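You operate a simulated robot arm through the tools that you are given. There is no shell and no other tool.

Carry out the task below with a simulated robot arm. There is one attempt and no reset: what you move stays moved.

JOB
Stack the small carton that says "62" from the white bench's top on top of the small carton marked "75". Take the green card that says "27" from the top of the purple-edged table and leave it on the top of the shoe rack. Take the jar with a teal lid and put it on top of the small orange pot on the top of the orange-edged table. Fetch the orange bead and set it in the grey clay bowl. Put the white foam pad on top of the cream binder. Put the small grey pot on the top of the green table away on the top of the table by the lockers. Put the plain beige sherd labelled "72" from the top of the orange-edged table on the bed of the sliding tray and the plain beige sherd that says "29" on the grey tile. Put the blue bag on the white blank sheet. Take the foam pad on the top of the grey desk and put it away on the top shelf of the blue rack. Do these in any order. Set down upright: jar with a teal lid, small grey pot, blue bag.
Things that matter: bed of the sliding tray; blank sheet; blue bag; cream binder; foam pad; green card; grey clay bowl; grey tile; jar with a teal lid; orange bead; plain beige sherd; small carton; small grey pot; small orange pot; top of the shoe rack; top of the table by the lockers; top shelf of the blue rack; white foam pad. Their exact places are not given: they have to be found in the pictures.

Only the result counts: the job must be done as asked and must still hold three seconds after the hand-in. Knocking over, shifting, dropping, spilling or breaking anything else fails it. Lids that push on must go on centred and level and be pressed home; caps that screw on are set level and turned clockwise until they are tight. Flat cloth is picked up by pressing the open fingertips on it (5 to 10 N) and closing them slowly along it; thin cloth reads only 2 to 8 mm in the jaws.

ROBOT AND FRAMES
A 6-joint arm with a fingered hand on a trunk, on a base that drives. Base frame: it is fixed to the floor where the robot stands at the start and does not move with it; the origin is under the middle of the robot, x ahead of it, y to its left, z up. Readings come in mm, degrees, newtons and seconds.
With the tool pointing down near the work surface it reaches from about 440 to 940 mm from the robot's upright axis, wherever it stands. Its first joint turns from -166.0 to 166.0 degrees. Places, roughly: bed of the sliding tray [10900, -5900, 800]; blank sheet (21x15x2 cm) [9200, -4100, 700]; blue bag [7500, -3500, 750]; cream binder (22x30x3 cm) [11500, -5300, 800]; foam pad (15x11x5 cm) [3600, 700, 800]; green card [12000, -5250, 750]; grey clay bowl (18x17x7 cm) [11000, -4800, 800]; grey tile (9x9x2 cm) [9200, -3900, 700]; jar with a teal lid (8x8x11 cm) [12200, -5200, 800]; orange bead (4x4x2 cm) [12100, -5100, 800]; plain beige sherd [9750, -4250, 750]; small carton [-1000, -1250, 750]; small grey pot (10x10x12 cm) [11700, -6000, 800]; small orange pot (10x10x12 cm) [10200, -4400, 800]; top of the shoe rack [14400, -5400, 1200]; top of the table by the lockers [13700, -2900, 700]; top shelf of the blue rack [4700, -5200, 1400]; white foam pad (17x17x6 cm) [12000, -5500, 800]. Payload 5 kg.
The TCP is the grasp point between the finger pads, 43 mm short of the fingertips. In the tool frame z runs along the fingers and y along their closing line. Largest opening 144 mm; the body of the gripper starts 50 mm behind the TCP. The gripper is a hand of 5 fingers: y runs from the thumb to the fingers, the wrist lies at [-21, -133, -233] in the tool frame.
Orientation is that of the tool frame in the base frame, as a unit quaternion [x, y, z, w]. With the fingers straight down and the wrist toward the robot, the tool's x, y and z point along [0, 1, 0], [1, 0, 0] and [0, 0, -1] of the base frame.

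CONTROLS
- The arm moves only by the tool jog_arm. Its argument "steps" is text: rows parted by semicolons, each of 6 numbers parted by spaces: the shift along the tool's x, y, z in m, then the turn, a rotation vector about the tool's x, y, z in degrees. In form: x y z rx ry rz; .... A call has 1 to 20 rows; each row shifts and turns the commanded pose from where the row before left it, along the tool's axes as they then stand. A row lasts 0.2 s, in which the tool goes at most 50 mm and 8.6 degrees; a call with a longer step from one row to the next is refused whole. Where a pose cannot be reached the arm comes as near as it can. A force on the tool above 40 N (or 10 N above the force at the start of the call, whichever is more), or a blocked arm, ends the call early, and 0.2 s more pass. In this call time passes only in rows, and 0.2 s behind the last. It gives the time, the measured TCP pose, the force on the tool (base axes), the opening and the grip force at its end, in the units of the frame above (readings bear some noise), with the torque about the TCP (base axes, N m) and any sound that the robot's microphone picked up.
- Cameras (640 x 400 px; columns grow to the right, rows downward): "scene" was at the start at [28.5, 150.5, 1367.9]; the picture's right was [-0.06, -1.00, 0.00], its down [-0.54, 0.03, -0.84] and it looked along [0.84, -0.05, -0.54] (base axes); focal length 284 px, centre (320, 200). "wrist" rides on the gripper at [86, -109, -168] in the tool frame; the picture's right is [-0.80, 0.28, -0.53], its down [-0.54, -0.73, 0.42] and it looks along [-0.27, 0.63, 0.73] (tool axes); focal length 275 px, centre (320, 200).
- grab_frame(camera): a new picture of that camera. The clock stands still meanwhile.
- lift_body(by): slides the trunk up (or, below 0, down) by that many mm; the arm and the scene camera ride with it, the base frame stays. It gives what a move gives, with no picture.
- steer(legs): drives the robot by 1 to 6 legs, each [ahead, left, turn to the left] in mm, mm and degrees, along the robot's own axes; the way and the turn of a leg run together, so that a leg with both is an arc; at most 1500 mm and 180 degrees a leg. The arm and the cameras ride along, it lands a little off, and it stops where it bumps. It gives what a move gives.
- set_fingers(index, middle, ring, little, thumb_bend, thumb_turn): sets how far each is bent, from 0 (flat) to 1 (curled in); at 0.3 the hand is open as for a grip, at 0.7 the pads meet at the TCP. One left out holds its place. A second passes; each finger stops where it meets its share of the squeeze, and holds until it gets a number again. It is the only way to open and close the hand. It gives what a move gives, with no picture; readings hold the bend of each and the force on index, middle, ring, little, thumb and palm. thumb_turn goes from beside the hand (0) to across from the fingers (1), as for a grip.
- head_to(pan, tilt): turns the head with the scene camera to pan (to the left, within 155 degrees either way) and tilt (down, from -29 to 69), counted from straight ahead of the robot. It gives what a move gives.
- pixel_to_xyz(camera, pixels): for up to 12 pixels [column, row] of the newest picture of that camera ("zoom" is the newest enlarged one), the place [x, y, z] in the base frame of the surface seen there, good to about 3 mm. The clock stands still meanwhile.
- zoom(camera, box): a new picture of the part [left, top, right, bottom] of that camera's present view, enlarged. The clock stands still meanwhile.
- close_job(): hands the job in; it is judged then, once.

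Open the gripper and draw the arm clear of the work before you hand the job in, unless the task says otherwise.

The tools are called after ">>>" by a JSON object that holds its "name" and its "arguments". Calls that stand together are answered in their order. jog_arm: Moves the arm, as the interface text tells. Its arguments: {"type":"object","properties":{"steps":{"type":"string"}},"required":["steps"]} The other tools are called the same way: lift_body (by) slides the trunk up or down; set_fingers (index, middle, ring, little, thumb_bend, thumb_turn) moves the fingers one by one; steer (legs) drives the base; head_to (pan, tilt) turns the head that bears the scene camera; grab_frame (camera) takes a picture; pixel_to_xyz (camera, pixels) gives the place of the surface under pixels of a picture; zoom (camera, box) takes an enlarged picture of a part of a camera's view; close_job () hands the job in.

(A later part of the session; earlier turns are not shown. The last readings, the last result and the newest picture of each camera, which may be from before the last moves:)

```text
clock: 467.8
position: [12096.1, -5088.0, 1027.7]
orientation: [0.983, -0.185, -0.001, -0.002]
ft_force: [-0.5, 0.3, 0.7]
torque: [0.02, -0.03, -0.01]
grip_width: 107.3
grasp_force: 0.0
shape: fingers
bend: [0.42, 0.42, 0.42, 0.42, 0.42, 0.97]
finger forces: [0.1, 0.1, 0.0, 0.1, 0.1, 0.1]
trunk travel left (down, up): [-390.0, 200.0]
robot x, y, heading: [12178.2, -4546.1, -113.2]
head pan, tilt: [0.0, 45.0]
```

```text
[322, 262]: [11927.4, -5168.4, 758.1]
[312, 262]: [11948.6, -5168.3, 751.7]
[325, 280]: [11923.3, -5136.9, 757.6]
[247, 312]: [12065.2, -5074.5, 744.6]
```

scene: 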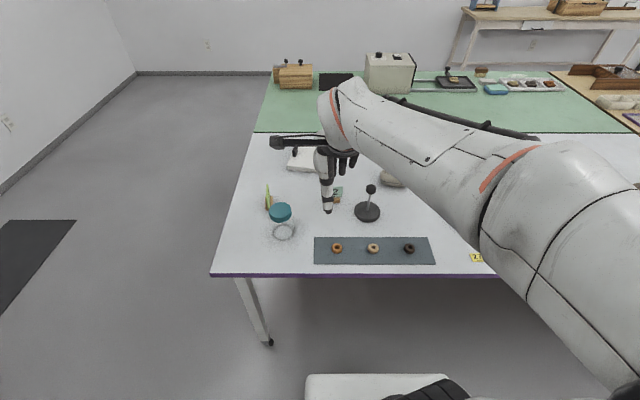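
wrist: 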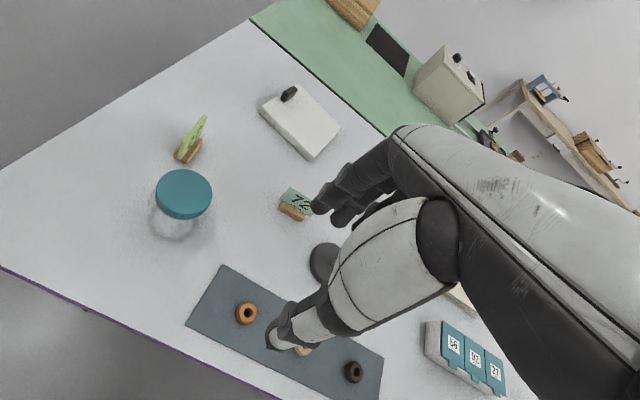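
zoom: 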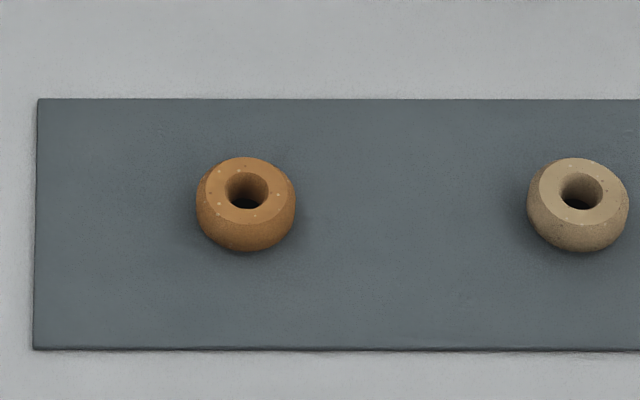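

The stand is clear of the hand. I preshape, move over the bead and descend.

>>> {"name": "set_fingers", "arguments": {"index": 0.53, "middle": 0.53, "ring": 0.5, "little": 0.45, "thumb_bend": 0.53}}

>>> {"name": "jog_arm", "arguments": {"steps": "-0.0325 -0.0034 0 0 0 0;0 0 0.04 0 0 0;0 0 0.04 0 0 0;0 0 0.04 0 0 0;0 0 0.04 0 0 0;0 0 0.04 0 0 0;0 0 0.025 0 0 0"}}

>>> {"name": "grab_frame", "arguments": {"camera": "wrist"}}

>>> {"name": "zoom", "arguments": {"camera": "scene", "box": [280, 160, 400, 270]}}

```text
clock: 468.8
position: [12097.6, -5089.0, 1027.2]
orientation: [0.983, -0.185, -0.002, -0.002]
ft_force: [-0.5, 0.1, -0.1]
torque: [-0.02, -0.02, -0.01]
grip_width: 68.3
grasp_force: 0.1
shape: fingers
bend: [0.53, 0.53, 0.5, 0.45, 0.53, 0.97]
finger forces: [0.0, 0.1, 0.0, 0.0, 0.1, 0.1]
trunk travel left (down, up): [-390.0, 200.0]
robot x, y, heading: [12175.9, -4547.6, -113.3]
head pan, tilt: [0.0, 45.0]
```

```text
clock: 470.4
position: [12070.1, -5073.9, 801.8]
orientation: [0.983, -0.184, -0.001, -0.003]
ft_force: [-0.5, 0.1, -0.1]
torque: [0.02, 0.02, 0.0]
grip_width: 68.1
grasp_force: 0.1
shape: fingers
bend: [0.53, 0.53, 0.5, 0.45, 0.53, 0.98]
finger forces: [0.0, 0.0, 0.0, 0.1, 0.0, 0.1]
trunk travel left (down, up): [-390.0, 200.0]
robot x, y, heading: [12179.5, -4549.3, -113.2]
head pan, tilt: [0.0, 45.0]
```

```text
taken
```

wrist: 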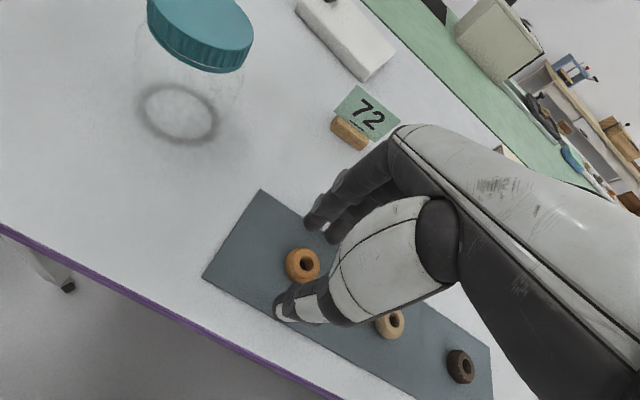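

```text
3.64 times, centred on (340, 215) of scene
```

zoom: 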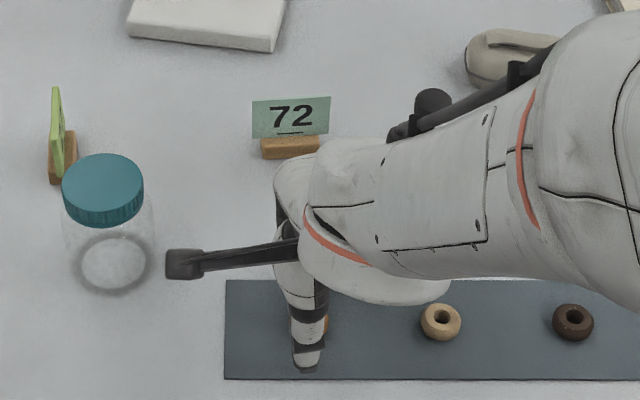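

All clear. I descend the last bit and close on the bead.

>>> {"name": "jog_arm", "arguments": {"steps": "0 0 0.008 0 0 0;0 0 0.004 0 0 0"}}

>>> {"name": "set_fingers", "arguments": {"index": 0.6, "middle": 0.6, "thumb_bend": 0.6}}

>>> {"name": "set_fingers", "arguments": {"index": 0.65, "middle": 0.65, "thumb_bend": 0.65}}

>>> {"name": "grab_frame", "arguments": {"camera": "wrist"}}

```text
clock: 471.0
position: [12068.8, -5071.3, 791.4]
orientation: [0.983, -0.186, -0.001, -0.001]
ft_force: [0.1, -1.0, 8.5]
torque: [-0.37, 0.22, 0.04]
grip_width: 68.4
grasp_force: 4.1
shape: fingers
bend: [0.53, 0.53, 0.5, 0.45, 0.53, 0.98]
finger forces: [0.1, 8.7, 0.0, 0.1, 0.0, 0.1]
trunk travel left (down, up): [-390.0, 200.0]
robot x, y, heading: [12176.2, -4548.4, -113.2]
head pan, tilt: [0.0, 45.0]
```

```text
clock: 472.0
position: [12069.2, -5072.1, 791.2]
orientation: [0.983, -0.185, -0.001, -0.003]
ft_force: [-0.2, -2.7, 8.9]
torque: [-0.37, 0.13, 0.03]
grip_width: 43.5
grasp_force: 4.5
shape: fingers
bend: [0.6, 0.59, 0.5, 0.45, 0.6, 0.98]
finger forces: [4.4, 5.3, 0.0, 0.0, 0.0, 0.1]
trunk travel left (down, up): [-390.0, 200.0]
robot x, y, heading: [12177.3, -4546.2, -113.3]
head pan, tilt: [0.0, 45.0]
```

```text
clock: 473.0
position: [12068.4, -5070.6, 789.5]
orientation: [0.983, -0.184, -0.001, -0.002]
ft_force: [-1.3, 0.4, 2.9]
torque: [-0.08, 0.0, 0.01]
grip_width: 31.5
grasp_force: 3.7
shape: fingers
bend: [0.63, 0.64, 0.5, 0.45, 0.63, 0.97]
finger forces: [4.3, 1.3, 0.0, 0.0, 2.9, 0.0]
trunk travel left (down, up): [-390.0, 200.0]
robot x, y, heading: [12178.4, -4545.1, -113.0]
head pan, tilt: [0.0, 45.0]
```

```text
taken
```

wrist: 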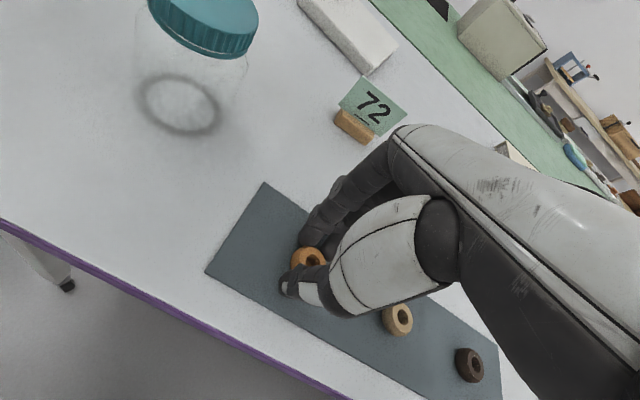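

The bead is between the tips. I tighten and lift.

>>> {"name": "set_fingers", "arguments": {"index": 0.72, "middle": 0.72, "thumb_bend": 0.72}}

>>> {"name": "jog_arm", "arguments": {"steps": "0 0 -0.01 0 0 0;0 0 -0.03 0 0 0;0 0 -0.04 0 0 0;0 0 -0.04 0 0 0"}}

>>> {"name": "grab_frame", "arguments": {"camera": "wrist"}}

>>> {"name": "zoom", "arguments": {"camera": "scene", "box": [280, 160, 400, 270]}}

```text
clock: 474.0
position: [12068.0, -5072.4, 789.9]
orientation: [0.983, -0.185, -0.002, -0.002]
ft_force: [-0.1, -0.2, -0.3]
torque: [-0.03, 0.02, 0.0]
grip_width: 28.3
grasp_force: 16.5
shape: fingers
bend: [0.71, 0.71, 0.5, 0.45, 0.64, 0.96]
finger forces: [9.8, 6.8, 0.0, 0.0, 15.9, 0.0]
trunk travel left (down, up): [-390.0, 200.0]
robot x, y, heading: [12180.9, -4546.9, -113.2]
head pan, tilt: [0.0, 45.0]
```

```text
clock: 475.0
position: [12070.1, -5070.5, 910.6]
orientation: [0.983, -0.184, -0.001, -0.003]
ft_force: [-0.2, -0.8, -1.0]
torque: [0.04, 0.01, 0.01]
grip_width: 28.6
grasp_force: 16.2
shape: fingers
bend: [0.71, 0.71, 0.5, 0.45, 0.64, 0.96]
finger forces: [9.6, 6.6, 0.0, 0.1, 15.5, 0.1]
trunk travel left (down, up): [-390.0, 200.0]
robot x, y, heading: [12182.7, -4547.8, -113.2]
head pan, tilt: [0.0, 45.0]
```

```text
taken
```

wrist: 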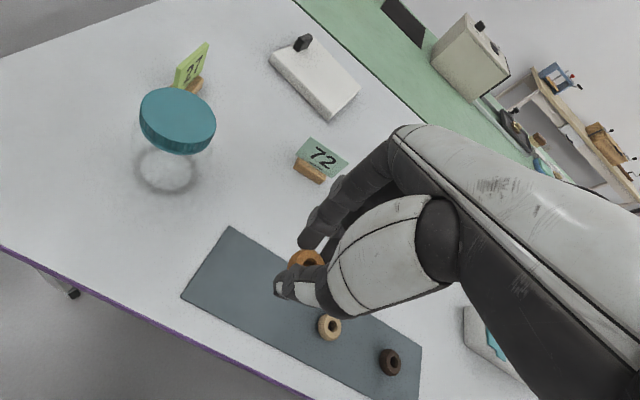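

```text
3.64 times, centred on (340, 215) of scene
```

zoom: 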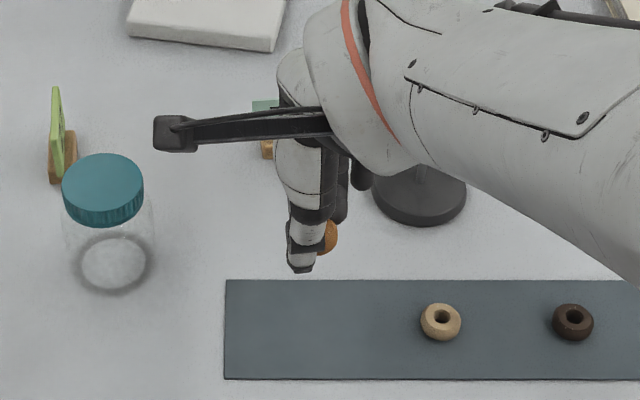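

The bead is held, and the wrist view shows "27" on the yellow-green card. I rise and strafe right to the grey bowl.

>>> {"name": "jog_arm", "arguments": {"steps": "0 0 -0.04 0 0 0;0 0 -0.04 0 0 0;0 0 -0.04 0 0 0"}}

>>> {"name": "steer", "arguments": {"legs": [[0, -1015, 0]]}}

>>> {"name": "grab_frame", "arguments": {"camera": "scene"}}

>>> {"name": "grab_frame", "arguments": {"camera": "wrist"}}

```text
clock: 475.8
position: [12065.1, -5073.8, 1032.9]
orientation: [0.983, -0.184, -0.002, -0.004]
ft_force: [0.4, 0.6, -1.3]
torque: [-0.02, -0.01, -0.03]
grip_width: 28.5
grasp_force: 14.9
shape: fingers
bend: [0.71, 0.71, 0.5, 0.45, 0.64, 0.96]
finger forces: [9.4, 6.7, 0.0, 0.0, 15.4, 0.0]
trunk travel left (down, up): [-390.0, 200.0]
robot x, y, heading: [12177.8, -4545.7, -113.4]
head pan, tilt: [0.0, 45.0]
```

```text
clock: 481.0
position: [11144.0, -4676.5, 1032.8]
orientation: [0.982, -0.187, -0.002, -0.002]
ft_force: [0.3, 0.4, 0.0]
torque: [0.02, 0.03, 0.03]
grip_width: 28.0
grasp_force: 15.5
shape: fingers
bend: [0.71, 0.71, 0.5, 0.45, 0.64, 0.96]
finger forces: [9.4, 6.8, 0.0, 0.0, 15.4, 0.0]
trunk travel left (down, up): [-390.0, 200.0]
robot x, y, heading: [11260.1, -4152.1, -113.5]
head pan, tilt: [0.0, 45.0]
```

```text
taken
```

scene: 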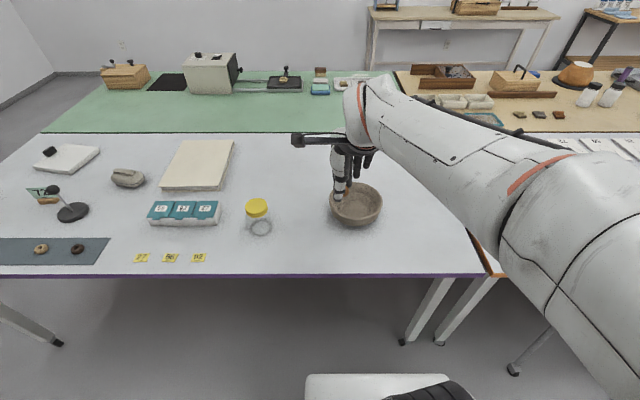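

```text
taken
```

wrist: 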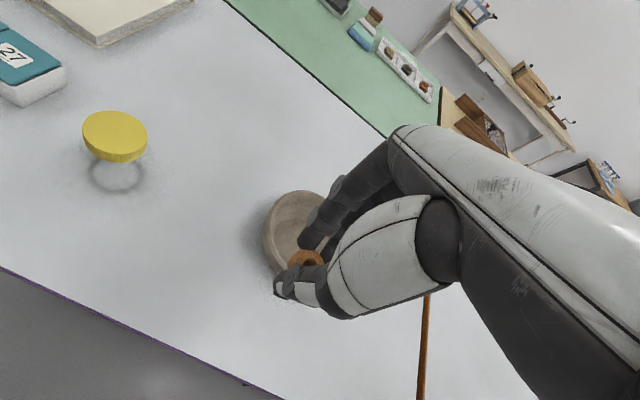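

I measure the bowl's rim and floor.

>>> {"name": "pixel_to_xyz", "arguments": {"camera": "scene", "pixels": [[331, 198], [382, 198], [362, 184], [357, 216], [360, 203], [365, 208], [350, 208], [357, 226]]}}

>>> {"name": "zoom", "arguments": {"camera": "scene", "box": [310, 160, 400, 240]}}

```text
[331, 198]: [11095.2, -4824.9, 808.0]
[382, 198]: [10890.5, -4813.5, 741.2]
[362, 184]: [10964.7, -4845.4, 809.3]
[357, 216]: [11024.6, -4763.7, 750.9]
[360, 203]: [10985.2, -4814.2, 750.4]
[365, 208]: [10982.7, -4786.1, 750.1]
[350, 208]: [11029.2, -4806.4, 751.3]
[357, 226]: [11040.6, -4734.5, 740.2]
```

```text
5.00 times, centred on (355, 200) of scene
```

zoom: 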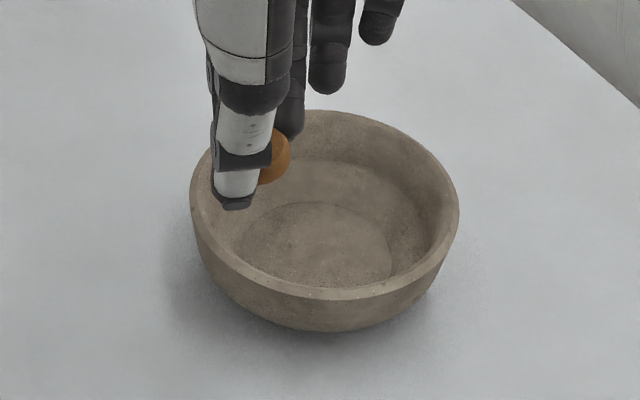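

Bowl floor centre is (11005,-4793), z 750. I curl ring and little finger out of the way and move the bead over the centre.

>>> {"name": "set_fingers", "arguments": {"ring": 0.9, "little": 0.9}}

>>> {"name": "jog_arm", "arguments": {"steps": "-0.0216 0.0399 0 0 0 0;-0.0216 0.0399 0 0 0 0;-0.0216 0.0399 0 0 0 0;-0.0216 0.0399 0 0 0 0;0 0 0.04 0 0 0;0 0 0.04 0 0 0;0 0 0.04 0 0 0;0 0 0.03 0 0 0"}}

>>> {"name": "grab_frame", "arguments": {"camera": "wrist"}}

>>> {"name": "zoom", "arguments": {"camera": "scene", "box": [290, 130, 420, 240]}}

```text
clock: 482.0
position: [11142.7, -4676.1, 1033.3]
orientation: [0.982, -0.188, -0.001, -0.002]
ft_force: [-0.3, -0.9, -1.1]
torque: [0.0, 0.0, -0.01]
grip_width: 28.3
grasp_force: 15.9
shape: fingers
bend: [0.71, 0.71, 0.9, 0.9, 0.64, 0.96]
finger forces: [9.4, 6.7, 0.1, 0.1, 15.4, 0.0]
trunk travel left (down, up): [-390.0, 200.0]
robot x, y, heading: [11259.8, -4149.5, -113.4]
head pan, tilt: [0.0, 45.0]
```

```text
clock: 483.8
position: [11005.3, -4794.2, 884.1]
orientation: [0.982, -0.188, 0.0, -0.002]
ft_force: [0.3, 0.0, -0.2]
torque: [0.06, 0.0, -0.02]
grip_width: 28.3
grasp_force: 15.2
shape: fingers
bend: [0.71, 0.71, 0.9, 0.9, 0.64, 0.96]
finger forces: [9.3, 6.8, 0.0, 0.1, 15.3, 0.1]
trunk travel left (down, up): [-390.0, 200.0]
robot x, y, heading: [11262.2, -4153.4, -113.2]
head pan, tilt: [0.0, 45.0]
```

```text
taken
```

wrist: 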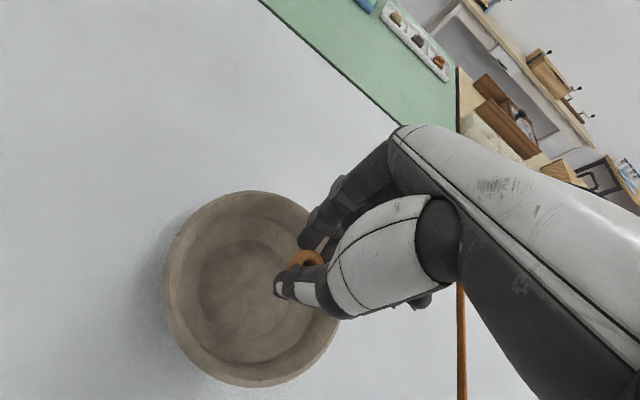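

```text
3.64 times, centred on (355, 185) of scene
```

zoom: 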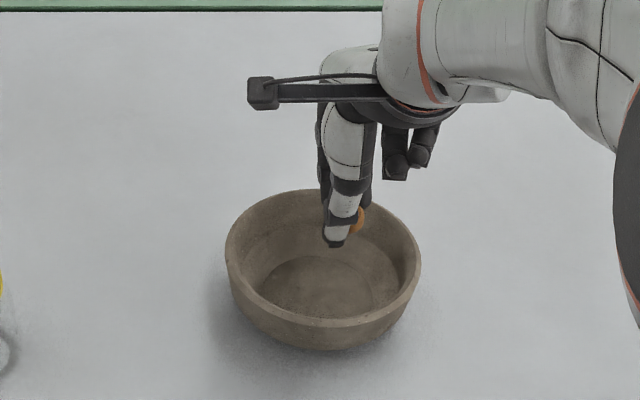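

Centred over the bowl. I lower the bead to just above its floor.

>>> {"name": "jog_arm", "arguments": {"steps": "0 0 0.03 0 0 0;0 0 0.03 0 0 0;0 0 0.015 0 0 0"}}

>>> {"name": "jog_arm", "arguments": {"steps": "0 0 0.003 0 0 0;0 0 0.002 0 0 0"}}

>>> {"name": "grab_frame", "arguments": {"camera": "wrist"}}

```text
clock: 484.6
position: [11005.1, -4791.1, 808.2]
orientation: [0.982, -0.188, -0.002, -0.001]
ft_force: [1.2, 0.9, 2.5]
torque: [-0.11, 0.13, 0.01]
grip_width: 28.0
grasp_force: 18.4
shape: fingers
bend: [0.71, 0.71, 0.9, 0.9, 0.64, 0.96]
finger forces: [9.0, 11.0, 0.1, 0.1, 15.9, 0.0]
trunk travel left (down, up): [-390.0, 200.0]
robot x, y, heading: [11260.7, -4153.2, -113.6]
head pan, tilt: [0.0, 45.0]
```

```text
clock: 485.2
position: [11005.2, -4790.1, 802.8]
orientation: [0.982, -0.188, -0.002, -0.003]
ft_force: [2.2, 1.3, 2.1]
torque: [-0.14, 0.12, 0.0]
grip_width: 28.2
grasp_force: 18.2
shape: fingers
bend: [0.71, 0.71, 0.9, 0.9, 0.64, 0.96]
finger forces: [9.0, 10.9, 0.1, 0.0, 15.8, 0.0]
trunk travel left (down, up): [-390.0, 200.0]
robot x, y, heading: [11262.5, -4146.1, -113.3]
head pan, tilt: [0.0, 45.0]
```

```text
taken
```

wrist: 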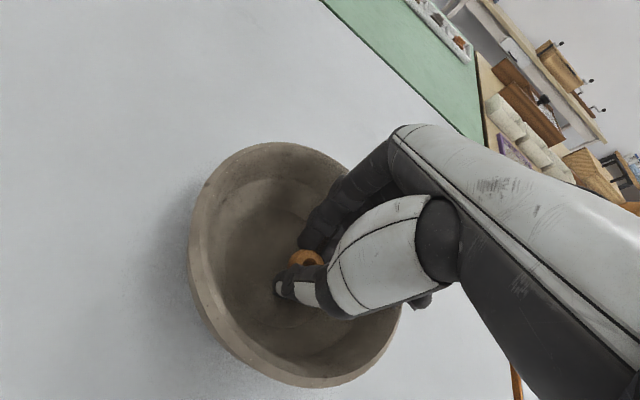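

The middle finger lightly touches the bowl; the bead is about 4 mm above its floor. I open slightly to release and rise.

>>> {"name": "set_fingers", "arguments": {"index": 0.62, "middle": 0.64, "thumb_bend": 0.58}}

>>> {"name": "jog_arm", "arguments": {"steps": "0 0 -0.02 0 0 0;0 0 -0.03 0 0 0;0 0 -0.04 0 0 0;0 0 -0.045 0 0 0;0 0 -0.045 0 0 0;0 0 -0.045 0 0 0"}}

>>> {"name": "grab_frame", "arguments": {"camera": "wrist"}}

>>> {"name": "grab_frame", "arguments": {"camera": "scene"}}

```text
clock: 486.2
position: [11004.0, -4789.4, 802.7]
orientation: [0.982, -0.189, -0.001, -0.003]
ft_force: [1.7, 1.6, -0.6]
torque: [-0.04, 0.01, 0.02]
grip_width: 43.9
grasp_force: 1.2
shape: fingers
bend: [0.62, 0.64, 0.9, 0.9, 0.57, 0.97]
finger forces: [0.0, 1.5, 0.0, 0.0, 0.1, 0.1]
trunk travel left (down, up): [-390.0, 200.0]
robot x, y, heading: [11261.0, -4151.3, -113.4]
head pan, tilt: [0.0, 45.0]
```

```text
clock: 487.6
position: [11007.3, -4789.0, 1030.7]
orientation: [0.982, -0.188, 0.0, -0.003]
ft_force: [0.4, 0.4, -0.2]
torque: [0.0, 0.01, 0.0]
grip_width: 43.7
grasp_force: 0.0
shape: fingers
bend: [0.62, 0.64, 0.9, 0.9, 0.57, 0.97]
finger forces: [0.0, 0.0, 0.1, 0.0, 0.0, 0.0]
trunk travel left (down, up): [-390.0, 200.0]
robot x, y, heading: [11259.5, -4152.3, -113.6]
head pan, tilt: [0.0, 45.0]
```

```text
taken
```

wrist: 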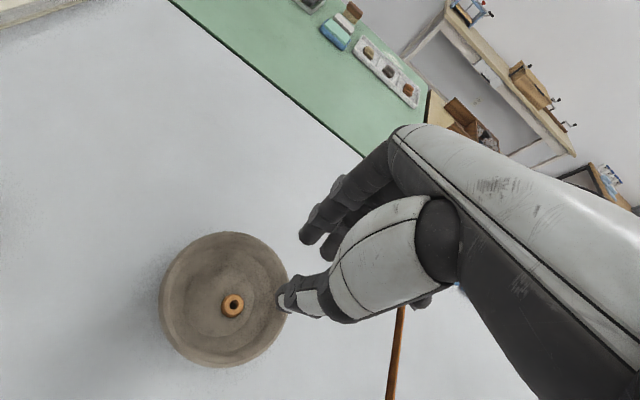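

```text
taken
```

scene: 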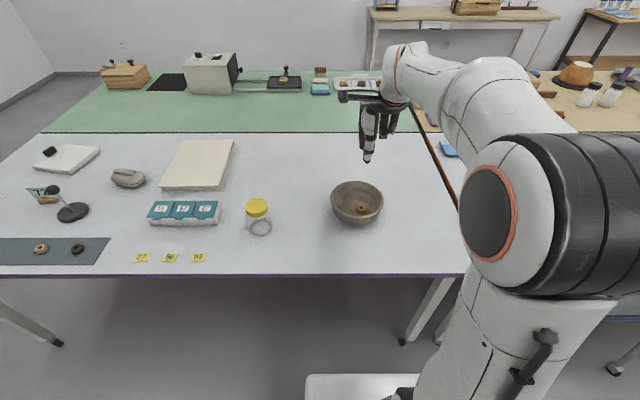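

The bead lies in the bowl. Next the white foam pad: I zoom on it and on the binder.

>>> {"name": "zoom", "arguments": {"camera": "scene", "box": [20, 130, 130, 190]}}

>>> {"name": "pixel_to_xyz", "arguments": {"camera": "zoom", "pixels": [[165, 130], [230, 150], [170, 105], [100, 215], [260, 240], [450, 130], [270, 90], [280, 170], [175, 125]]}}

>>> {"name": "zoom", "arguments": {"camera": "scene", "box": [140, 125, 260, 205]}}

>>> {"name": "pixel_to_xyz", "arguments": {"camera": "zoom", "pixels": [[250, 80], [490, 85], [435, 330], [120, 315], [300, 200], [60, 250], [500, 200]]}}

```text
5.82 times, centred on (75, 160) of scene
```

zoom: 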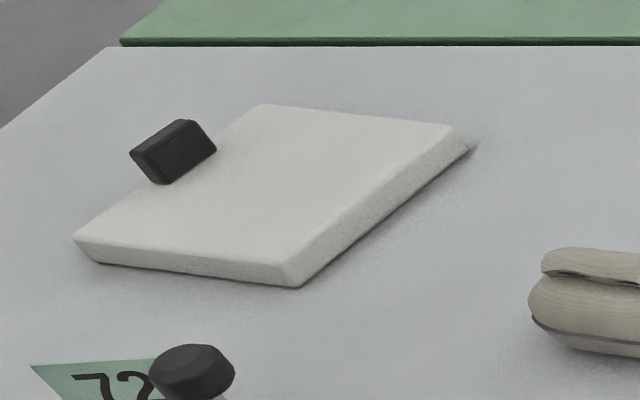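

```text
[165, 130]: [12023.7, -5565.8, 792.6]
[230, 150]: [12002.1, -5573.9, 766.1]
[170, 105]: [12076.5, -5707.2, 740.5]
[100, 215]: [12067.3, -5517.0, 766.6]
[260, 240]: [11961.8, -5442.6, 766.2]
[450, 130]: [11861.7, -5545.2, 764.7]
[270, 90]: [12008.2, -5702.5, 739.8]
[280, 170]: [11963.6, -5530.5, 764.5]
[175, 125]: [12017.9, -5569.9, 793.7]
```

```text
5.00 times, centred on (200, 165) of scene
```

zoom: 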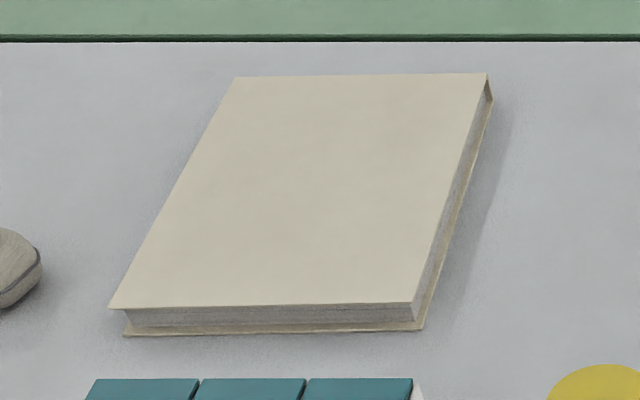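

```text
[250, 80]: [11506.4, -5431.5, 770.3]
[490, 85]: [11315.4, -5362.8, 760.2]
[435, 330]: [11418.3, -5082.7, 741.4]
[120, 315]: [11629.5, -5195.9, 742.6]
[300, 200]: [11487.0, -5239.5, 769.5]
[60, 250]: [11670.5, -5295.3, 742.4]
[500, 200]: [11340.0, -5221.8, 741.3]
```

The pad has a black handle block near its far (+u) edge, so I will grip it from the island's end, closing along the pad's length. I draw the arm in and drive round there.

>>> {"name": "jog_arm", "arguments": {"steps": "0 -0.04 0.0 0 0 0;0 -0.04 0 0 0 0;0 -0.04 0 0 0 0;0 -0.03 0 0 0 0"}}

>>> {"name": "set_fingers", "arguments": {"index": 0.5, "middle": 0.5, "ring": 0.5, "little": 0.5, "thumb_bend": 0.5}}

>>> {"name": "steer", "arguments": {"legs": [[0, 1000, 0], [0, 920, 0], [885, 0, 0], [0, 0, -90]]}}

>>> {"name": "head_to", "arguments": {"pan": 0, "tilt": 45}}

>>> {"name": "grab_frame", "arguments": {"camera": "scene"}}

>>> {"name": "grab_frame", "arguments": {"camera": "wrist"}}

```text
clock: 488.6
position: [11058.5, -4653.5, 1029.6]
orientation: [0.982, -0.188, -0.002, -0.002]
ft_force: [-0.2, -0.1, -0.7]
torque: [0.02, -0.01, 0.0]
grip_width: 44.0
grasp_force: 0.1
shape: fingers
bend: [0.62, 0.64, 0.9, 0.9, 0.57, 0.97]
finger forces: [0.0, 0.1, 0.0, 0.1, 0.0, 0.0]
trunk travel left (down, up): [-390.0, 200.0]
robot x, y, heading: [11258.9, -4147.9, -113.5]
head pan, tilt: [0.0, 45.0]
```

```text
clock: 489.6
position: [11059.1, -4653.9, 1028.1]
orientation: [0.982, -0.188, -0.002, -0.002]
ft_force: [-0.1, -0.3, 0.4]
torque: [0.01, 0.01, -0.01]
grip_width: 77.8
grasp_force: 0.1
shape: fingers
bend: [0.5, 0.5, 0.5, 0.5, 0.5, 0.97]
finger forces: [0.0, 0.1, 0.1, 0.0, 0.0, 0.0]
trunk travel left (down, up): [-390.0, 200.0]
robot x, y, heading: [11257.6, -4154.2, -113.5]
head pan, tilt: [0.0, 45.0]
```

```text
clock: 507.2
position: [12155.2, -5509.2, 1028.4]
orientation: [-0.545, 0.838, 0.0, 0.002]
ft_force: [0.1, 0.1, 0.2]
torque: [0.02, 0.02, -0.01]
grip_width: 78.1
grasp_force: 0.0
shape: fingers
bend: [0.5, 0.5, 0.5, 0.5, 0.5, 0.97]
finger forces: [0.0, 0.0, 0.0, 0.0, 0.1, 0.0]
trunk travel left (down, up): [-390.0, 200.0]
robot x, y, heading: [12650.1, -5728.5, 154.4]
head pan, tilt: [0.0, 45.0]
```

```text
clock: 507.9
position: [12154.8, -5506.9, 1029.3]
orientation: [-0.545, 0.839, 0.0, 0.003]
ft_force: [-0.5, 0.0, 0.6]
torque: [-0.06, 0.01, 0.03]
grip_width: 77.9
grasp_force: 0.1
shape: fingers
bend: [0.5, 0.5, 0.5, 0.5, 0.5, 0.97]
finger forces: [0.0, 0.1, 0.0, 0.0, 0.1, 0.1]
trunk travel left (down, up): [-390.0, 200.0]
robot x, y, heading: [12651.7, -5728.5, 154.3]
head pan, tilt: [0.0, 45.0]
```

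```text
taken
```

scene: 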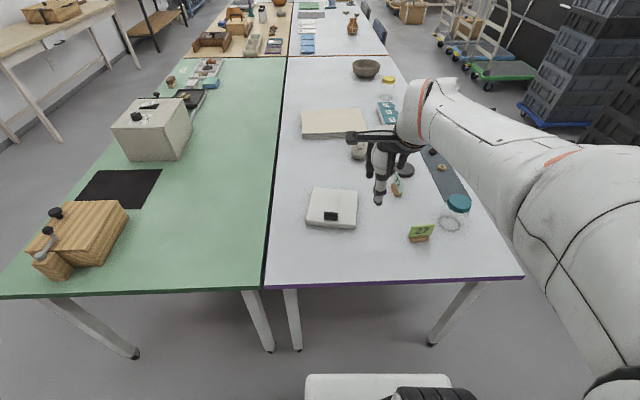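

```text
taken
```

wrist: 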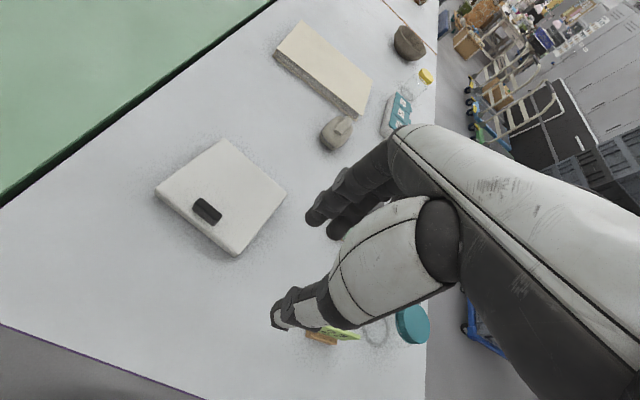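

I measure the handle and pad from the wrist view.

>>> {"name": "zoom", "arguments": {"camera": "wrist", "box": [150, 130, 300, 265]}}

>>> {"name": "pixel_to_xyz", "arguments": {"camera": "wrist", "pixels": [[199, 202], [213, 219], [206, 211], [158, 189], [236, 254], [284, 193], [224, 142], [220, 215], [196, 212]]}}

>>> {"name": "pixel_to_xyz", "arguments": {"camera": "scene", "pixels": [[331, 215], [325, 214], [337, 215], [308, 222], [354, 226], [355, 192], [314, 189]]}}

```text
2.96 times, centred on (225, 198) of wrist
```

zoom: 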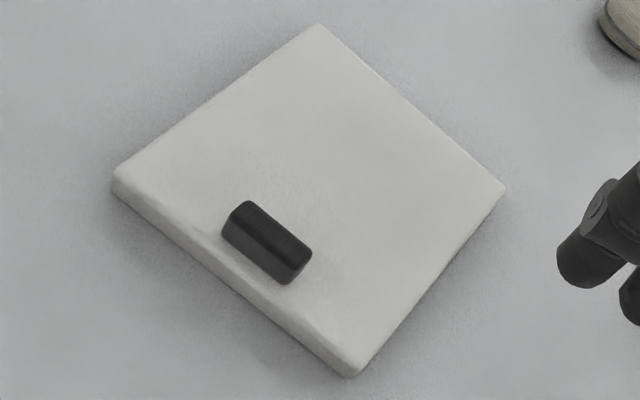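

```text
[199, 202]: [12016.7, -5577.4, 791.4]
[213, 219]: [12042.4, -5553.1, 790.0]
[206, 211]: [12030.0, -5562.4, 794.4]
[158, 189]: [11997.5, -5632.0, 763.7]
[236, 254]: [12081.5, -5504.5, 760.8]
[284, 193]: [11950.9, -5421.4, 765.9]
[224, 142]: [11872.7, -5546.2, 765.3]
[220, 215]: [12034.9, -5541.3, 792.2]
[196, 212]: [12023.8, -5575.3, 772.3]
```

```text
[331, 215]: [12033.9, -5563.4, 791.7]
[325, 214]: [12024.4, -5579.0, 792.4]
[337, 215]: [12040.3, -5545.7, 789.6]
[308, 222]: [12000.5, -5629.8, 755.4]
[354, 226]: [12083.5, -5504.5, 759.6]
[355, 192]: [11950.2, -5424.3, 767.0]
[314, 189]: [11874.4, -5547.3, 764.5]
```

Pad axes are turned about 57°/147°, handle centre (12031,-5562), z 766–793. I move over the handle with the closing line across it and descend.

>>> {"name": "jog_arm", "arguments": {"steps": "0.0335 0.0303 0 0 0 0;0.0335 0.0303 0 0 0 0;0.0336 0.0304 0 0 0 0;0 0 0 0 0 8.4;0 0 0.04 0 0 0;0 0 0.04 0 0 0;0 0 0.04 0 0 0;0 0 0.04 0 0 0;0 0 0.03 0 0 0"}}

>>> {"name": "grab_frame", "arguments": {"camera": "wrist"}}

>>> {"name": "zoom", "arguments": {"camera": "scene", "box": [280, 140, 400, 250]}}

```text
clock: 509.9
position: [12031.7, -5562.4, 837.5]
orientation: [-0.483, 0.876, 0.0, 0.001]
ft_force: [-0.4, -0.2, 0.7]
torque: [-0.01, 0.0, -0.05]
grip_width: 78.3
grasp_force: 0.1
shape: fingers
bend: [0.5, 0.5, 0.5, 0.5, 0.5, 0.98]
finger forces: [0.0, 0.1, 0.1, 0.0, 0.0, 0.0]
trunk travel left (down, up): [-390.0, 200.0]
robot x, y, heading: [12648.2, -5726.1, 154.4]
head pan, tilt: [0.0, 45.0]
```

```text
taken
```

wrist: 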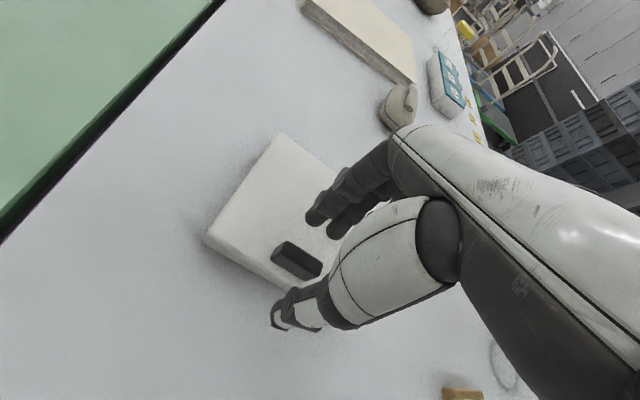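

```text
3.64 times, centred on (340, 195) of scene
```

zoom: 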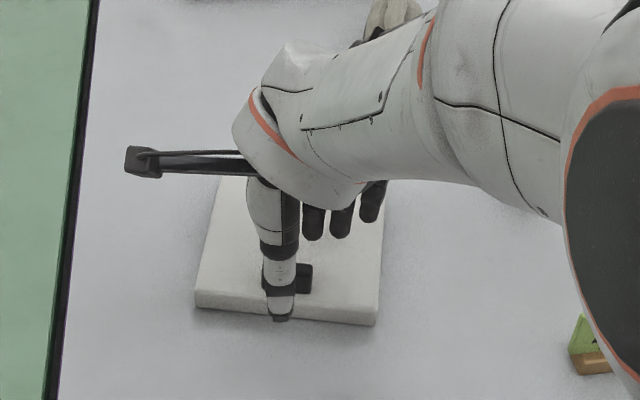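

The hand straddles the handle. I descend until the fingertips are just over the pad and close.

>>> {"name": "jog_arm", "arguments": {"steps": "0 0 0.012 0 0 0;0 0 0.01 0 0 0"}}

>>> {"name": "set_fingers", "arguments": {"index": 0.6, "middle": 0.6, "ring": 0.6, "little": 0.5, "thumb_bend": 0.6}}

>>> {"name": "set_fingers", "arguments": {"index": 0.66, "middle": 0.66, "ring": 0.66, "thumb_bend": 0.66}}

>>> {"name": "grab_frame", "arguments": {"camera": "wrist"}}

```text
clock: 510.4
position: [12032.3, -5562.9, 815.5]
orientation: [-0.483, 0.876, -0.001, 0.003]
ft_force: [0.0, -0.8, 0.0]
torque: [0.0, -0.02, -0.03]
grip_width: 78.5
grasp_force: 0.0
shape: fingers
bend: [0.5, 0.5, 0.5, 0.5, 0.5, 0.98]
finger forces: [0.1, 0.1, 0.0, 0.0, 0.1, 0.1]
trunk travel left (down, up): [-390.0, 200.0]
robot x, y, heading: [12646.8, -5725.6, 154.4]
head pan, tilt: [0.0, 45.0]
```

```text
clock: 511.4
position: [12031.1, -5562.5, 815.8]
orientation: [-0.482, 0.876, -0.001, 0.003]
ft_force: [0.2, -0.3, 0.3]
torque: [-0.01, -0.03, -0.03]
grip_width: 43.1
grasp_force: 0.0
shape: fingers
bend: [0.6, 0.6, 0.6, 0.5, 0.6, 0.98]
finger forces: [0.1, 0.0, 0.1, 0.0, 0.0, 0.0]
trunk travel left (down, up): [-390.0, 200.0]
robot x, y, heading: [12645.6, -5726.2, 154.3]
head pan, tilt: [0.0, 45.0]
```

```text
clock: 512.5
position: [12030.8, -5562.7, 815.0]
orientation: [-0.483, 0.876, -0.001, 0.002]
ft_force: [0.6, 0.4, -0.5]
torque: [0.0, 0.01, -0.02]
grip_width: 22.2
grasp_force: 0.0
shape: fingers
bend: [0.66, 0.66, 0.66, 0.5, 0.66, 0.97]
finger forces: [0.0, 0.0, 0.1, 0.0, 0.2, 0.0]
trunk travel left (down, up): [-390.0, 200.0]
robot x, y, heading: [12644.8, -5724.6, 154.4]
head pan, tilt: [0.0, 45.0]
```

```text
taken
```

wrist: 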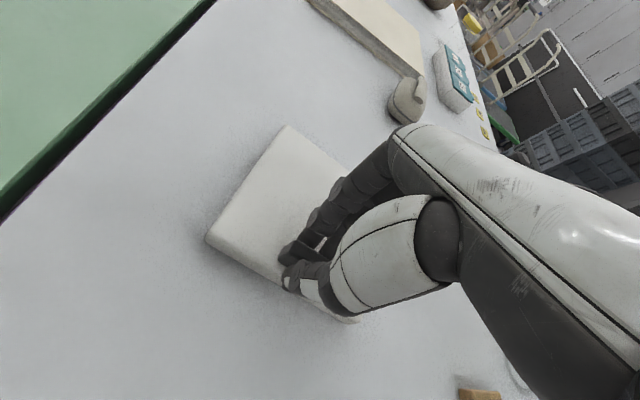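

The tips are close around the handle; I squeeze and lift slowly.

>>> {"name": "set_fingers", "arguments": {"index": 0.76, "middle": 0.76, "ring": 0.76, "thumb_bend": 0.76}}

>>> {"name": "jog_arm", "arguments": {"steps": "0 0 -0.01 0 0 0;0 0 -0.02 0 0 0;0 0 -0.02 0 0 0"}}

>>> {"name": "grab_frame", "arguments": {"camera": "wrist"}}

>>> {"name": "zoom", "arguments": {"camera": "scene", "box": [280, 140, 400, 250]}}

```text
clock: 513.5
position: [12031.7, -5562.4, 815.2]
orientation: [-0.482, 0.876, -0.001, 0.003]
ft_force: [-0.8, -1.0, -0.2]
torque: [-0.11, 0.03, 0.06]
grip_width: 17.1
grasp_force: 18.3
shape: fingers
bend: [0.71, 0.72, 0.76, 0.5, 0.69, 0.96]
finger forces: [12.3, 5.9, 0.0, 0.1, 18.7, 0.0]
trunk travel left (down, up): [-390.0, 200.0]
robot x, y, heading: [12648.3, -5727.1, 154.2]
head pan, tilt: [0.0, 45.0]
```

```text
clock: 514.2
position: [12031.8, -5562.0, 865.2]
orientation: [-0.482, 0.876, -0.001, 0.003]
ft_force: [-0.2, 0.1, -1.2]
torque: [-0.04, -0.01, -0.02]
grip_width: 17.3
grasp_force: 19.9
shape: fingers
bend: [0.71, 0.74, 0.76, 0.5, 0.69, 0.95]
finger forces: [12.2, 7.1, 0.0, 0.0, 19.4, 0.0]
trunk travel left (down, up): [-390.0, 200.0]
robot x, y, heading: [12647.2, -5730.1, 154.3]
head pan, tilt: [0.0, 45.0]
```

```text
taken
```

wrist: 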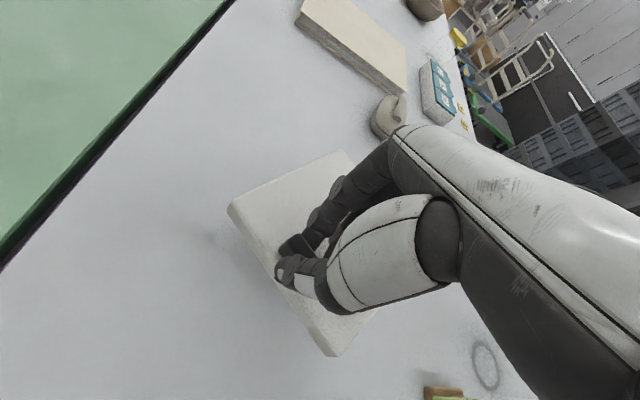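

```text
3.64 times, centred on (340, 195) of scene
```

zoom: 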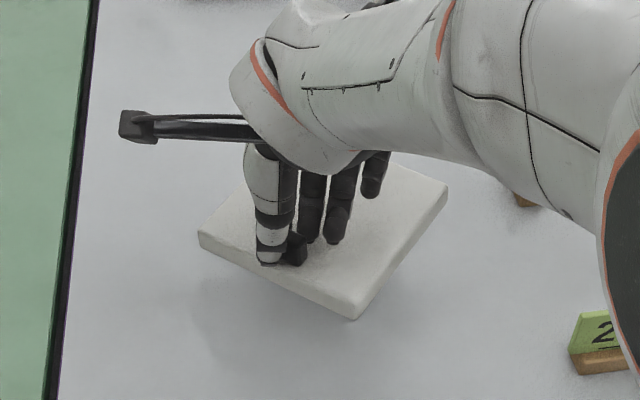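

The pad lifts nearly level, slightly yawed. I raise it and drive round to the left side opposite the binder.

>>> {"name": "jog_arm", "arguments": {"steps": "0 0 -0.04 0 0 0;0 0 -0.04 0 0 0;0 0 -0.04 0 0 0;0 0 -0.04 0 0 0;0 -0.04 -0.02 0 0 0;0 -0.04 0 0 0 0"}}

>>> {"name": "steer", "arguments": {"legs": [[0, -840, 2], [1390, 0, 0], [0, 0, 90]]}}

>>> {"name": "grab_frame", "arguments": {"camera": "scene"}}

>>> {"name": "grab_frame", "arguments": {"camera": "wrist"}}

```text
clock: 515.6
position: [12100.9, -5605.5, 1045.1]
orientation: [-0.483, 0.876, 0.0, 0.002]
ft_force: [0.7, 0.3, -0.6]
torque: [0.0, 0.02, -0.04]
grip_width: 17.5
grasp_force: 19.0
shape: fingers
bend: [0.71, 0.75, 0.76, 0.5, 0.69, 0.95]
finger forces: [12.1, 7.0, 0.0, 0.1, 19.0, 0.1]
trunk travel left (down, up): [-390.0, 200.0]
robot x, y, heading: [12651.0, -5724.6, 154.3]
head pan, tilt: [0.0, 45.0]
```

```text
clock: 530.6
position: [11594.9, -4930.1, 1043.4]
orientation: [0.961, -0.275, -0.001, -0.001]
ft_force: [-0.2, -0.6, -0.5]
torque: [0.0, 0.0, 0.04]
grip_width: 17.0
grasp_force: 18.2
shape: fingers
bend: [0.71, 0.75, 0.76, 0.5, 0.69, 0.95]
finger forces: [11.6, 6.5, 0.0, 0.1, 18.1, 0.0]
trunk travel left (down, up): [-390.0, 200.0]
robot x, y, heading: [11713.1, -4375.6, -115.3]
head pan, tilt: [0.0, 45.0]
```

```text
taken
```

scene: 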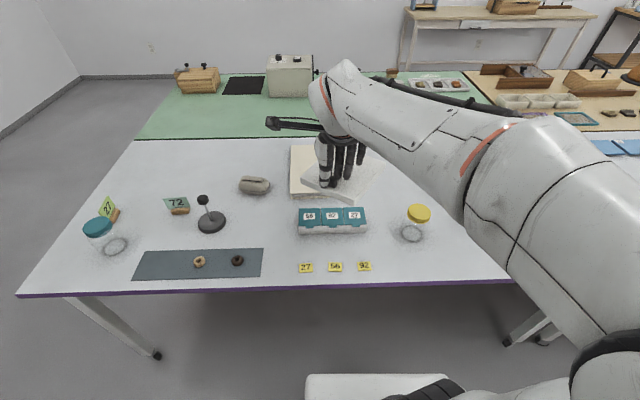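

```text
taken
```

wrist: 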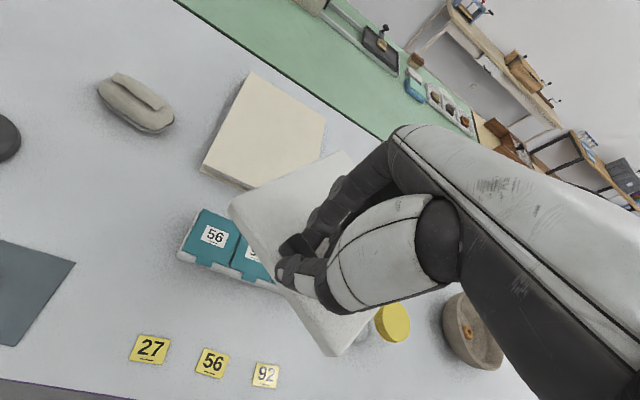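

I measure the binder and the pad's corners.

>>> {"name": "pixel_to_xyz", "arguments": {"camera": "wrist", "pixels": [[253, 78], [322, 117], [205, 170], [316, 150], [240, 180], [232, 207], [335, 350], [338, 158], [300, 180], [260, 140]]}}

>>> {"name": "zoom", "arguments": {"camera": "scene", "box": [270, 120, 400, 240]}}

>>> {"name": "pixel_to_xyz", "arguments": {"camera": "zoom", "pixels": [[90, 85], [85, 245], [120, 200], [250, 265], [360, 145], [180, 175], [300, 200], [110, 130]]}}

```text
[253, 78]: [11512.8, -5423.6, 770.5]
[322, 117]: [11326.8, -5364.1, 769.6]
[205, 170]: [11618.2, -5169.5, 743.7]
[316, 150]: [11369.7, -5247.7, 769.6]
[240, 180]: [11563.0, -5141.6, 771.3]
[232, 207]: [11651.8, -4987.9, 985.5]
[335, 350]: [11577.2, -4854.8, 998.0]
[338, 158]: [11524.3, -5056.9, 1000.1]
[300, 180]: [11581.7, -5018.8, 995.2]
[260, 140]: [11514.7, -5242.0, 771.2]
```

```text
3.33 times, centred on (335, 180) of scene
```

zoom: 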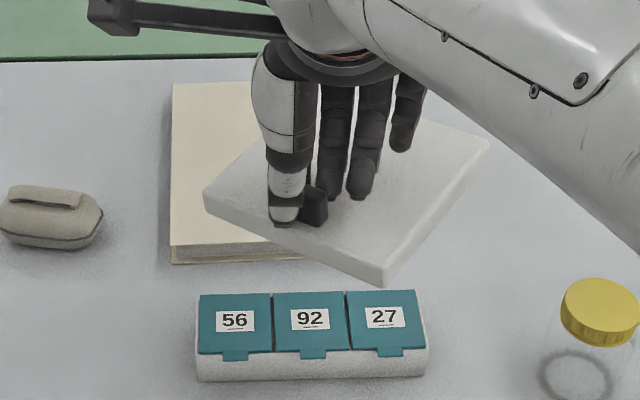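

```text
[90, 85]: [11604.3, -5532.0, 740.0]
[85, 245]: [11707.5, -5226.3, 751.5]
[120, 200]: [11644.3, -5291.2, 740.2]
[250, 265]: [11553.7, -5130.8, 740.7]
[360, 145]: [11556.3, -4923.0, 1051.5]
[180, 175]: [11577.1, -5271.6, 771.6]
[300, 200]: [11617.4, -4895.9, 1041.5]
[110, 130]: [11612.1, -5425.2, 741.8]
```

Binder centre is (11474,-5261), z 770. I drive 100 mm closer, then carry the pad over it.

>>> {"name": "steer", "arguments": {"legs": [[95, 0, 1.5]]}}

```text
clock: 531.7
position: [11567.9, -5018.1, 1042.4]
orientation: [0.965, -0.262, -0.001, -0.002]
ft_force: [1.2, 0.4, -0.5]
torque: [0.03, -0.03, 0.02]
grip_width: 17.0
grasp_force: 18.1
shape: fingers
bend: [0.71, 0.75, 0.76, 0.5, 0.69, 0.95]
finger forces: [11.6, 6.6, 0.1, 0.0, 18.1, 0.0]
trunk travel left (down, up): [-390.0, 200.0]
robot x, y, heading: [11676.2, -4463.0, -113.9]
head pan, tilt: [0.0, 45.0]
```

Now over the binder and down to about 20 mm above first contact.

>>> {"name": "jog_arm", "arguments": {"steps": "0.0132 0.0422 0 0 0 0;0.0132 0.0422 0 0 0 0;0.0132 0.0422 0 0 0 0;0.0132 0.0422 0 0 0 0;0.0132 0.0422 0 0 0 0;0 0 0.042 0 0 0;0 0 0.042 0 0 0;0 0 0.042 0 0 0;0 0 0.04 0 0 0"}}

>>> {"name": "grab_frame", "arguments": {"camera": "wrist"}}

>>> {"name": "zoom", "arguments": {"camera": "scene", "box": [270, 110, 400, 230]}}

>>> {"name": "pixel_to_xyz", "arguments": {"camera": "wrist", "pixels": [[232, 207], [335, 350], [338, 158], [260, 220]]}}

```text
clock: 533.7
position: [11518.5, -5234.6, 876.1]
orientation: [0.965, -0.263, -0.001, -0.002]
ft_force: [0.2, 0.0, 0.3]
torque: [0.01, -0.03, 0.01]
grip_width: 17.2
grasp_force: 17.6
shape: fingers
bend: [0.71, 0.75, 0.76, 0.5, 0.69, 0.95]
finger forces: [11.5, 6.6, 0.0, 0.0, 17.9, 0.0]
trunk travel left (down, up): [-390.0, 200.0]
robot x, y, heading: [11677.8, -4465.8, -114.1]
head pan, tilt: [0.0, 45.0]
```

```text
taken
```

wrist: 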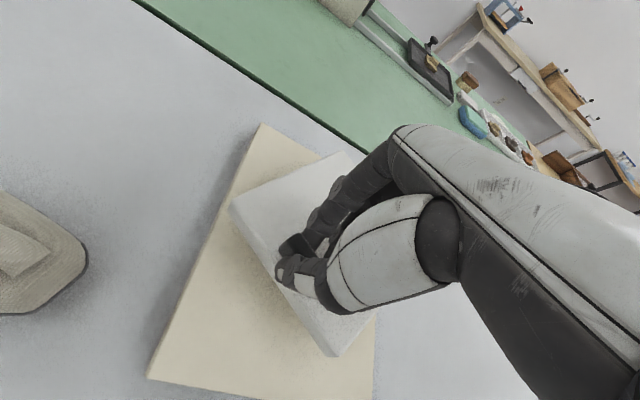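

```text
3.33 times, centred on (335, 170) of scene
```

zoom: 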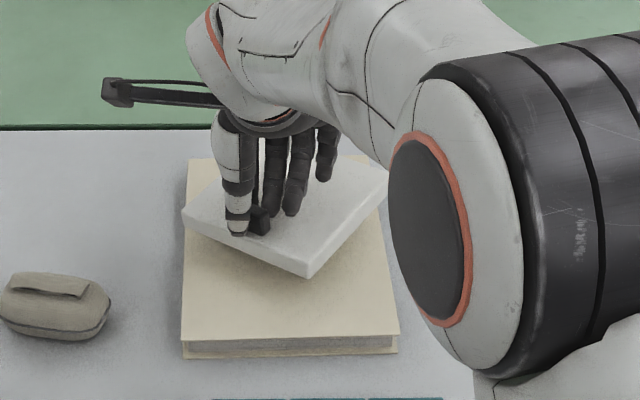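

```text
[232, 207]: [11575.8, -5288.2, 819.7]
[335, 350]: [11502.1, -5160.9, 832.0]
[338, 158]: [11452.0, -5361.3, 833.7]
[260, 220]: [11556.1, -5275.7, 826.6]
```

The pad is centred over the binder. I lower until it bears.

>>> {"name": "jog_arm", "arguments": {"steps": "0 0 0.012 0 0 0;0 0 0.01 0 0 0"}}

>>> {"name": "jog_arm", "arguments": {"steps": "0 0 0.003 0 0 0;0 0 0.003 0 0 0"}}

>>> {"name": "jog_arm", "arguments": {"steps": "0 0 0.003 0 0 0;0 0 0.002 0 0 0"}}

```text
clock: 534.3
position: [11521.0, -5231.8, 854.2]
orientation: [0.965, -0.262, -0.001, -0.002]
ft_force: [0.9, 0.2, -0.2]
torque: [0.0, -0.02, -0.03]
grip_width: 17.3
grasp_force: 18.0
shape: fingers
bend: [0.71, 0.75, 0.76, 0.5, 0.69, 0.95]
finger forces: [11.5, 6.6, 0.0, 0.1, 18.1, 0.0]
trunk travel left (down, up): [-390.0, 200.0]
robot x, y, heading: [11672.6, -4467.5, -113.7]
head pan, tilt: [0.0, 45.0]
```

```text
clock: 534.9
position: [11520.4, -5232.3, 848.0]
orientation: [0.965, -0.262, -0.002, -0.002]
ft_force: [0.5, 0.4, 0.5]
torque: [0.02, 0.0, -0.01]
grip_width: 17.1
grasp_force: 17.7
shape: fingers
bend: [0.71, 0.75, 0.76, 0.5, 0.69, 0.95]
finger forces: [11.6, 6.4, 0.0, 0.1, 18.2, 0.0]
trunk travel left (down, up): [-390.0, 200.0]
robot x, y, heading: [11671.7, -4464.8, -113.8]
head pan, tilt: [0.0, 45.0]
```

```text
clock: 535.5
position: [11519.0, -5232.2, 842.8]
orientation: [0.965, -0.264, -0.001, -0.003]
ft_force: [-0.9, 1.6, 2.9]
torque: [-0.04, -0.08, 0.0]
grip_width: 17.1
grasp_force: 18.2
shape: fingers
bend: [0.71, 0.75, 0.76, 0.5, 0.69, 0.95]
finger forces: [12.5, 6.6, 0.0, 0.0, 18.5, 0.0]
trunk travel left (down, up): [-390.0, 200.0]
robot x, y, heading: [11677.6, -4468.4, -113.9]
head pan, tilt: [0.0, 45.0]
```

The pad bears lightly (3 N). I open and rise.

>>> {"name": "set_fingers", "arguments": {"index": 0.58, "middle": 0.58, "ring": 0.58, "thumb_bend": 0.58}}

>>> {"name": "jog_arm", "arguments": {"steps": "0 0 -0.01 0 0 0;0 0 -0.03 0 0 0;0 0 -0.04 0 0 0;0 0 -0.04 0 0 0;0 0 -0.04 0 0 0;0 -0.04 -0.02 0 0 0;0 -0.04 0 0 0 0;0 -0.04 0 0 0 0;0 -0.04 0 0 0 0"}}

>>> {"name": "grab_frame", "arguments": {"camera": "scene"}}

>>> {"name": "grab_frame", "arguments": {"camera": "wrist"}}

```text
clock: 536.5
position: [11518.4, -5232.5, 844.8]
orientation: [0.965, -0.262, -0.001, -0.002]
ft_force: [1.0, 1.5, 4.9]
torque: [-0.05, -0.01, 0.01]
grip_width: 50.9
grasp_force: 2.9
shape: fingers
bend: [0.58, 0.58, 0.57, 0.5, 0.57, 0.97]
finger forces: [2.4, 2.2, 0.0, 0.1, 0.1, 0.0]
trunk travel left (down, up): [-390.0, 200.0]
robot x, y, heading: [11674.9, -4466.9, -113.8]
head pan, tilt: [0.0, 45.0]
```

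```text
clock: 538.5
position: [11602.8, -5093.7, 1020.4]
orientation: [0.965, -0.262, -0.002, -0.003]
ft_force: [-1.2, 0.0, -0.2]
torque: [0.04, -0.01, 0.04]
grip_width: 53.2
grasp_force: 0.0
shape: fingers
bend: [0.57, 0.57, 0.57, 0.5, 0.57, 0.97]
finger forces: [0.0, 0.0, 0.0, 0.0, 0.0, 0.0]
trunk travel left (down, up): [-390.0, 200.0]
robot x, y, heading: [11674.5, -4466.7, -113.9]
head pan, tilt: [0.0, 45.0]
```

```text
taken
```

scene: 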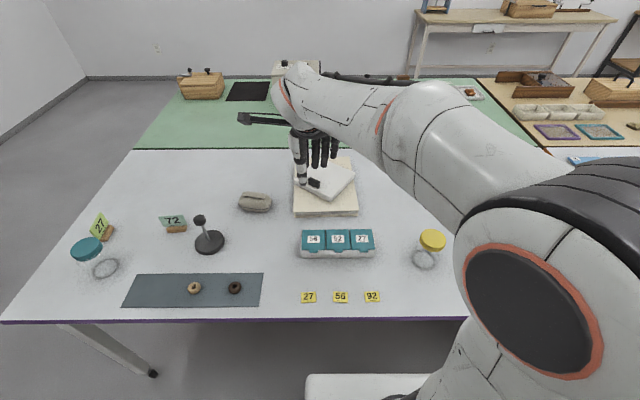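

```text
taken
```

wrist: 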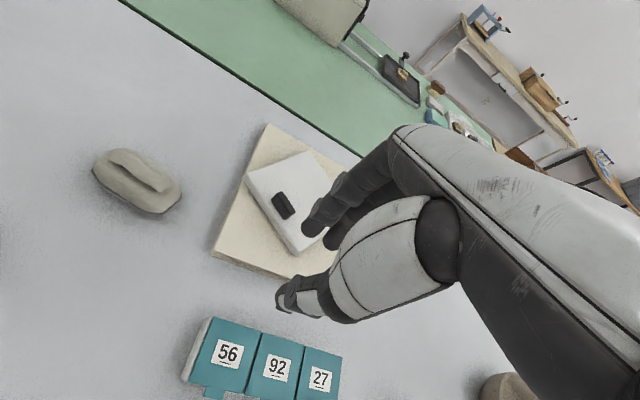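

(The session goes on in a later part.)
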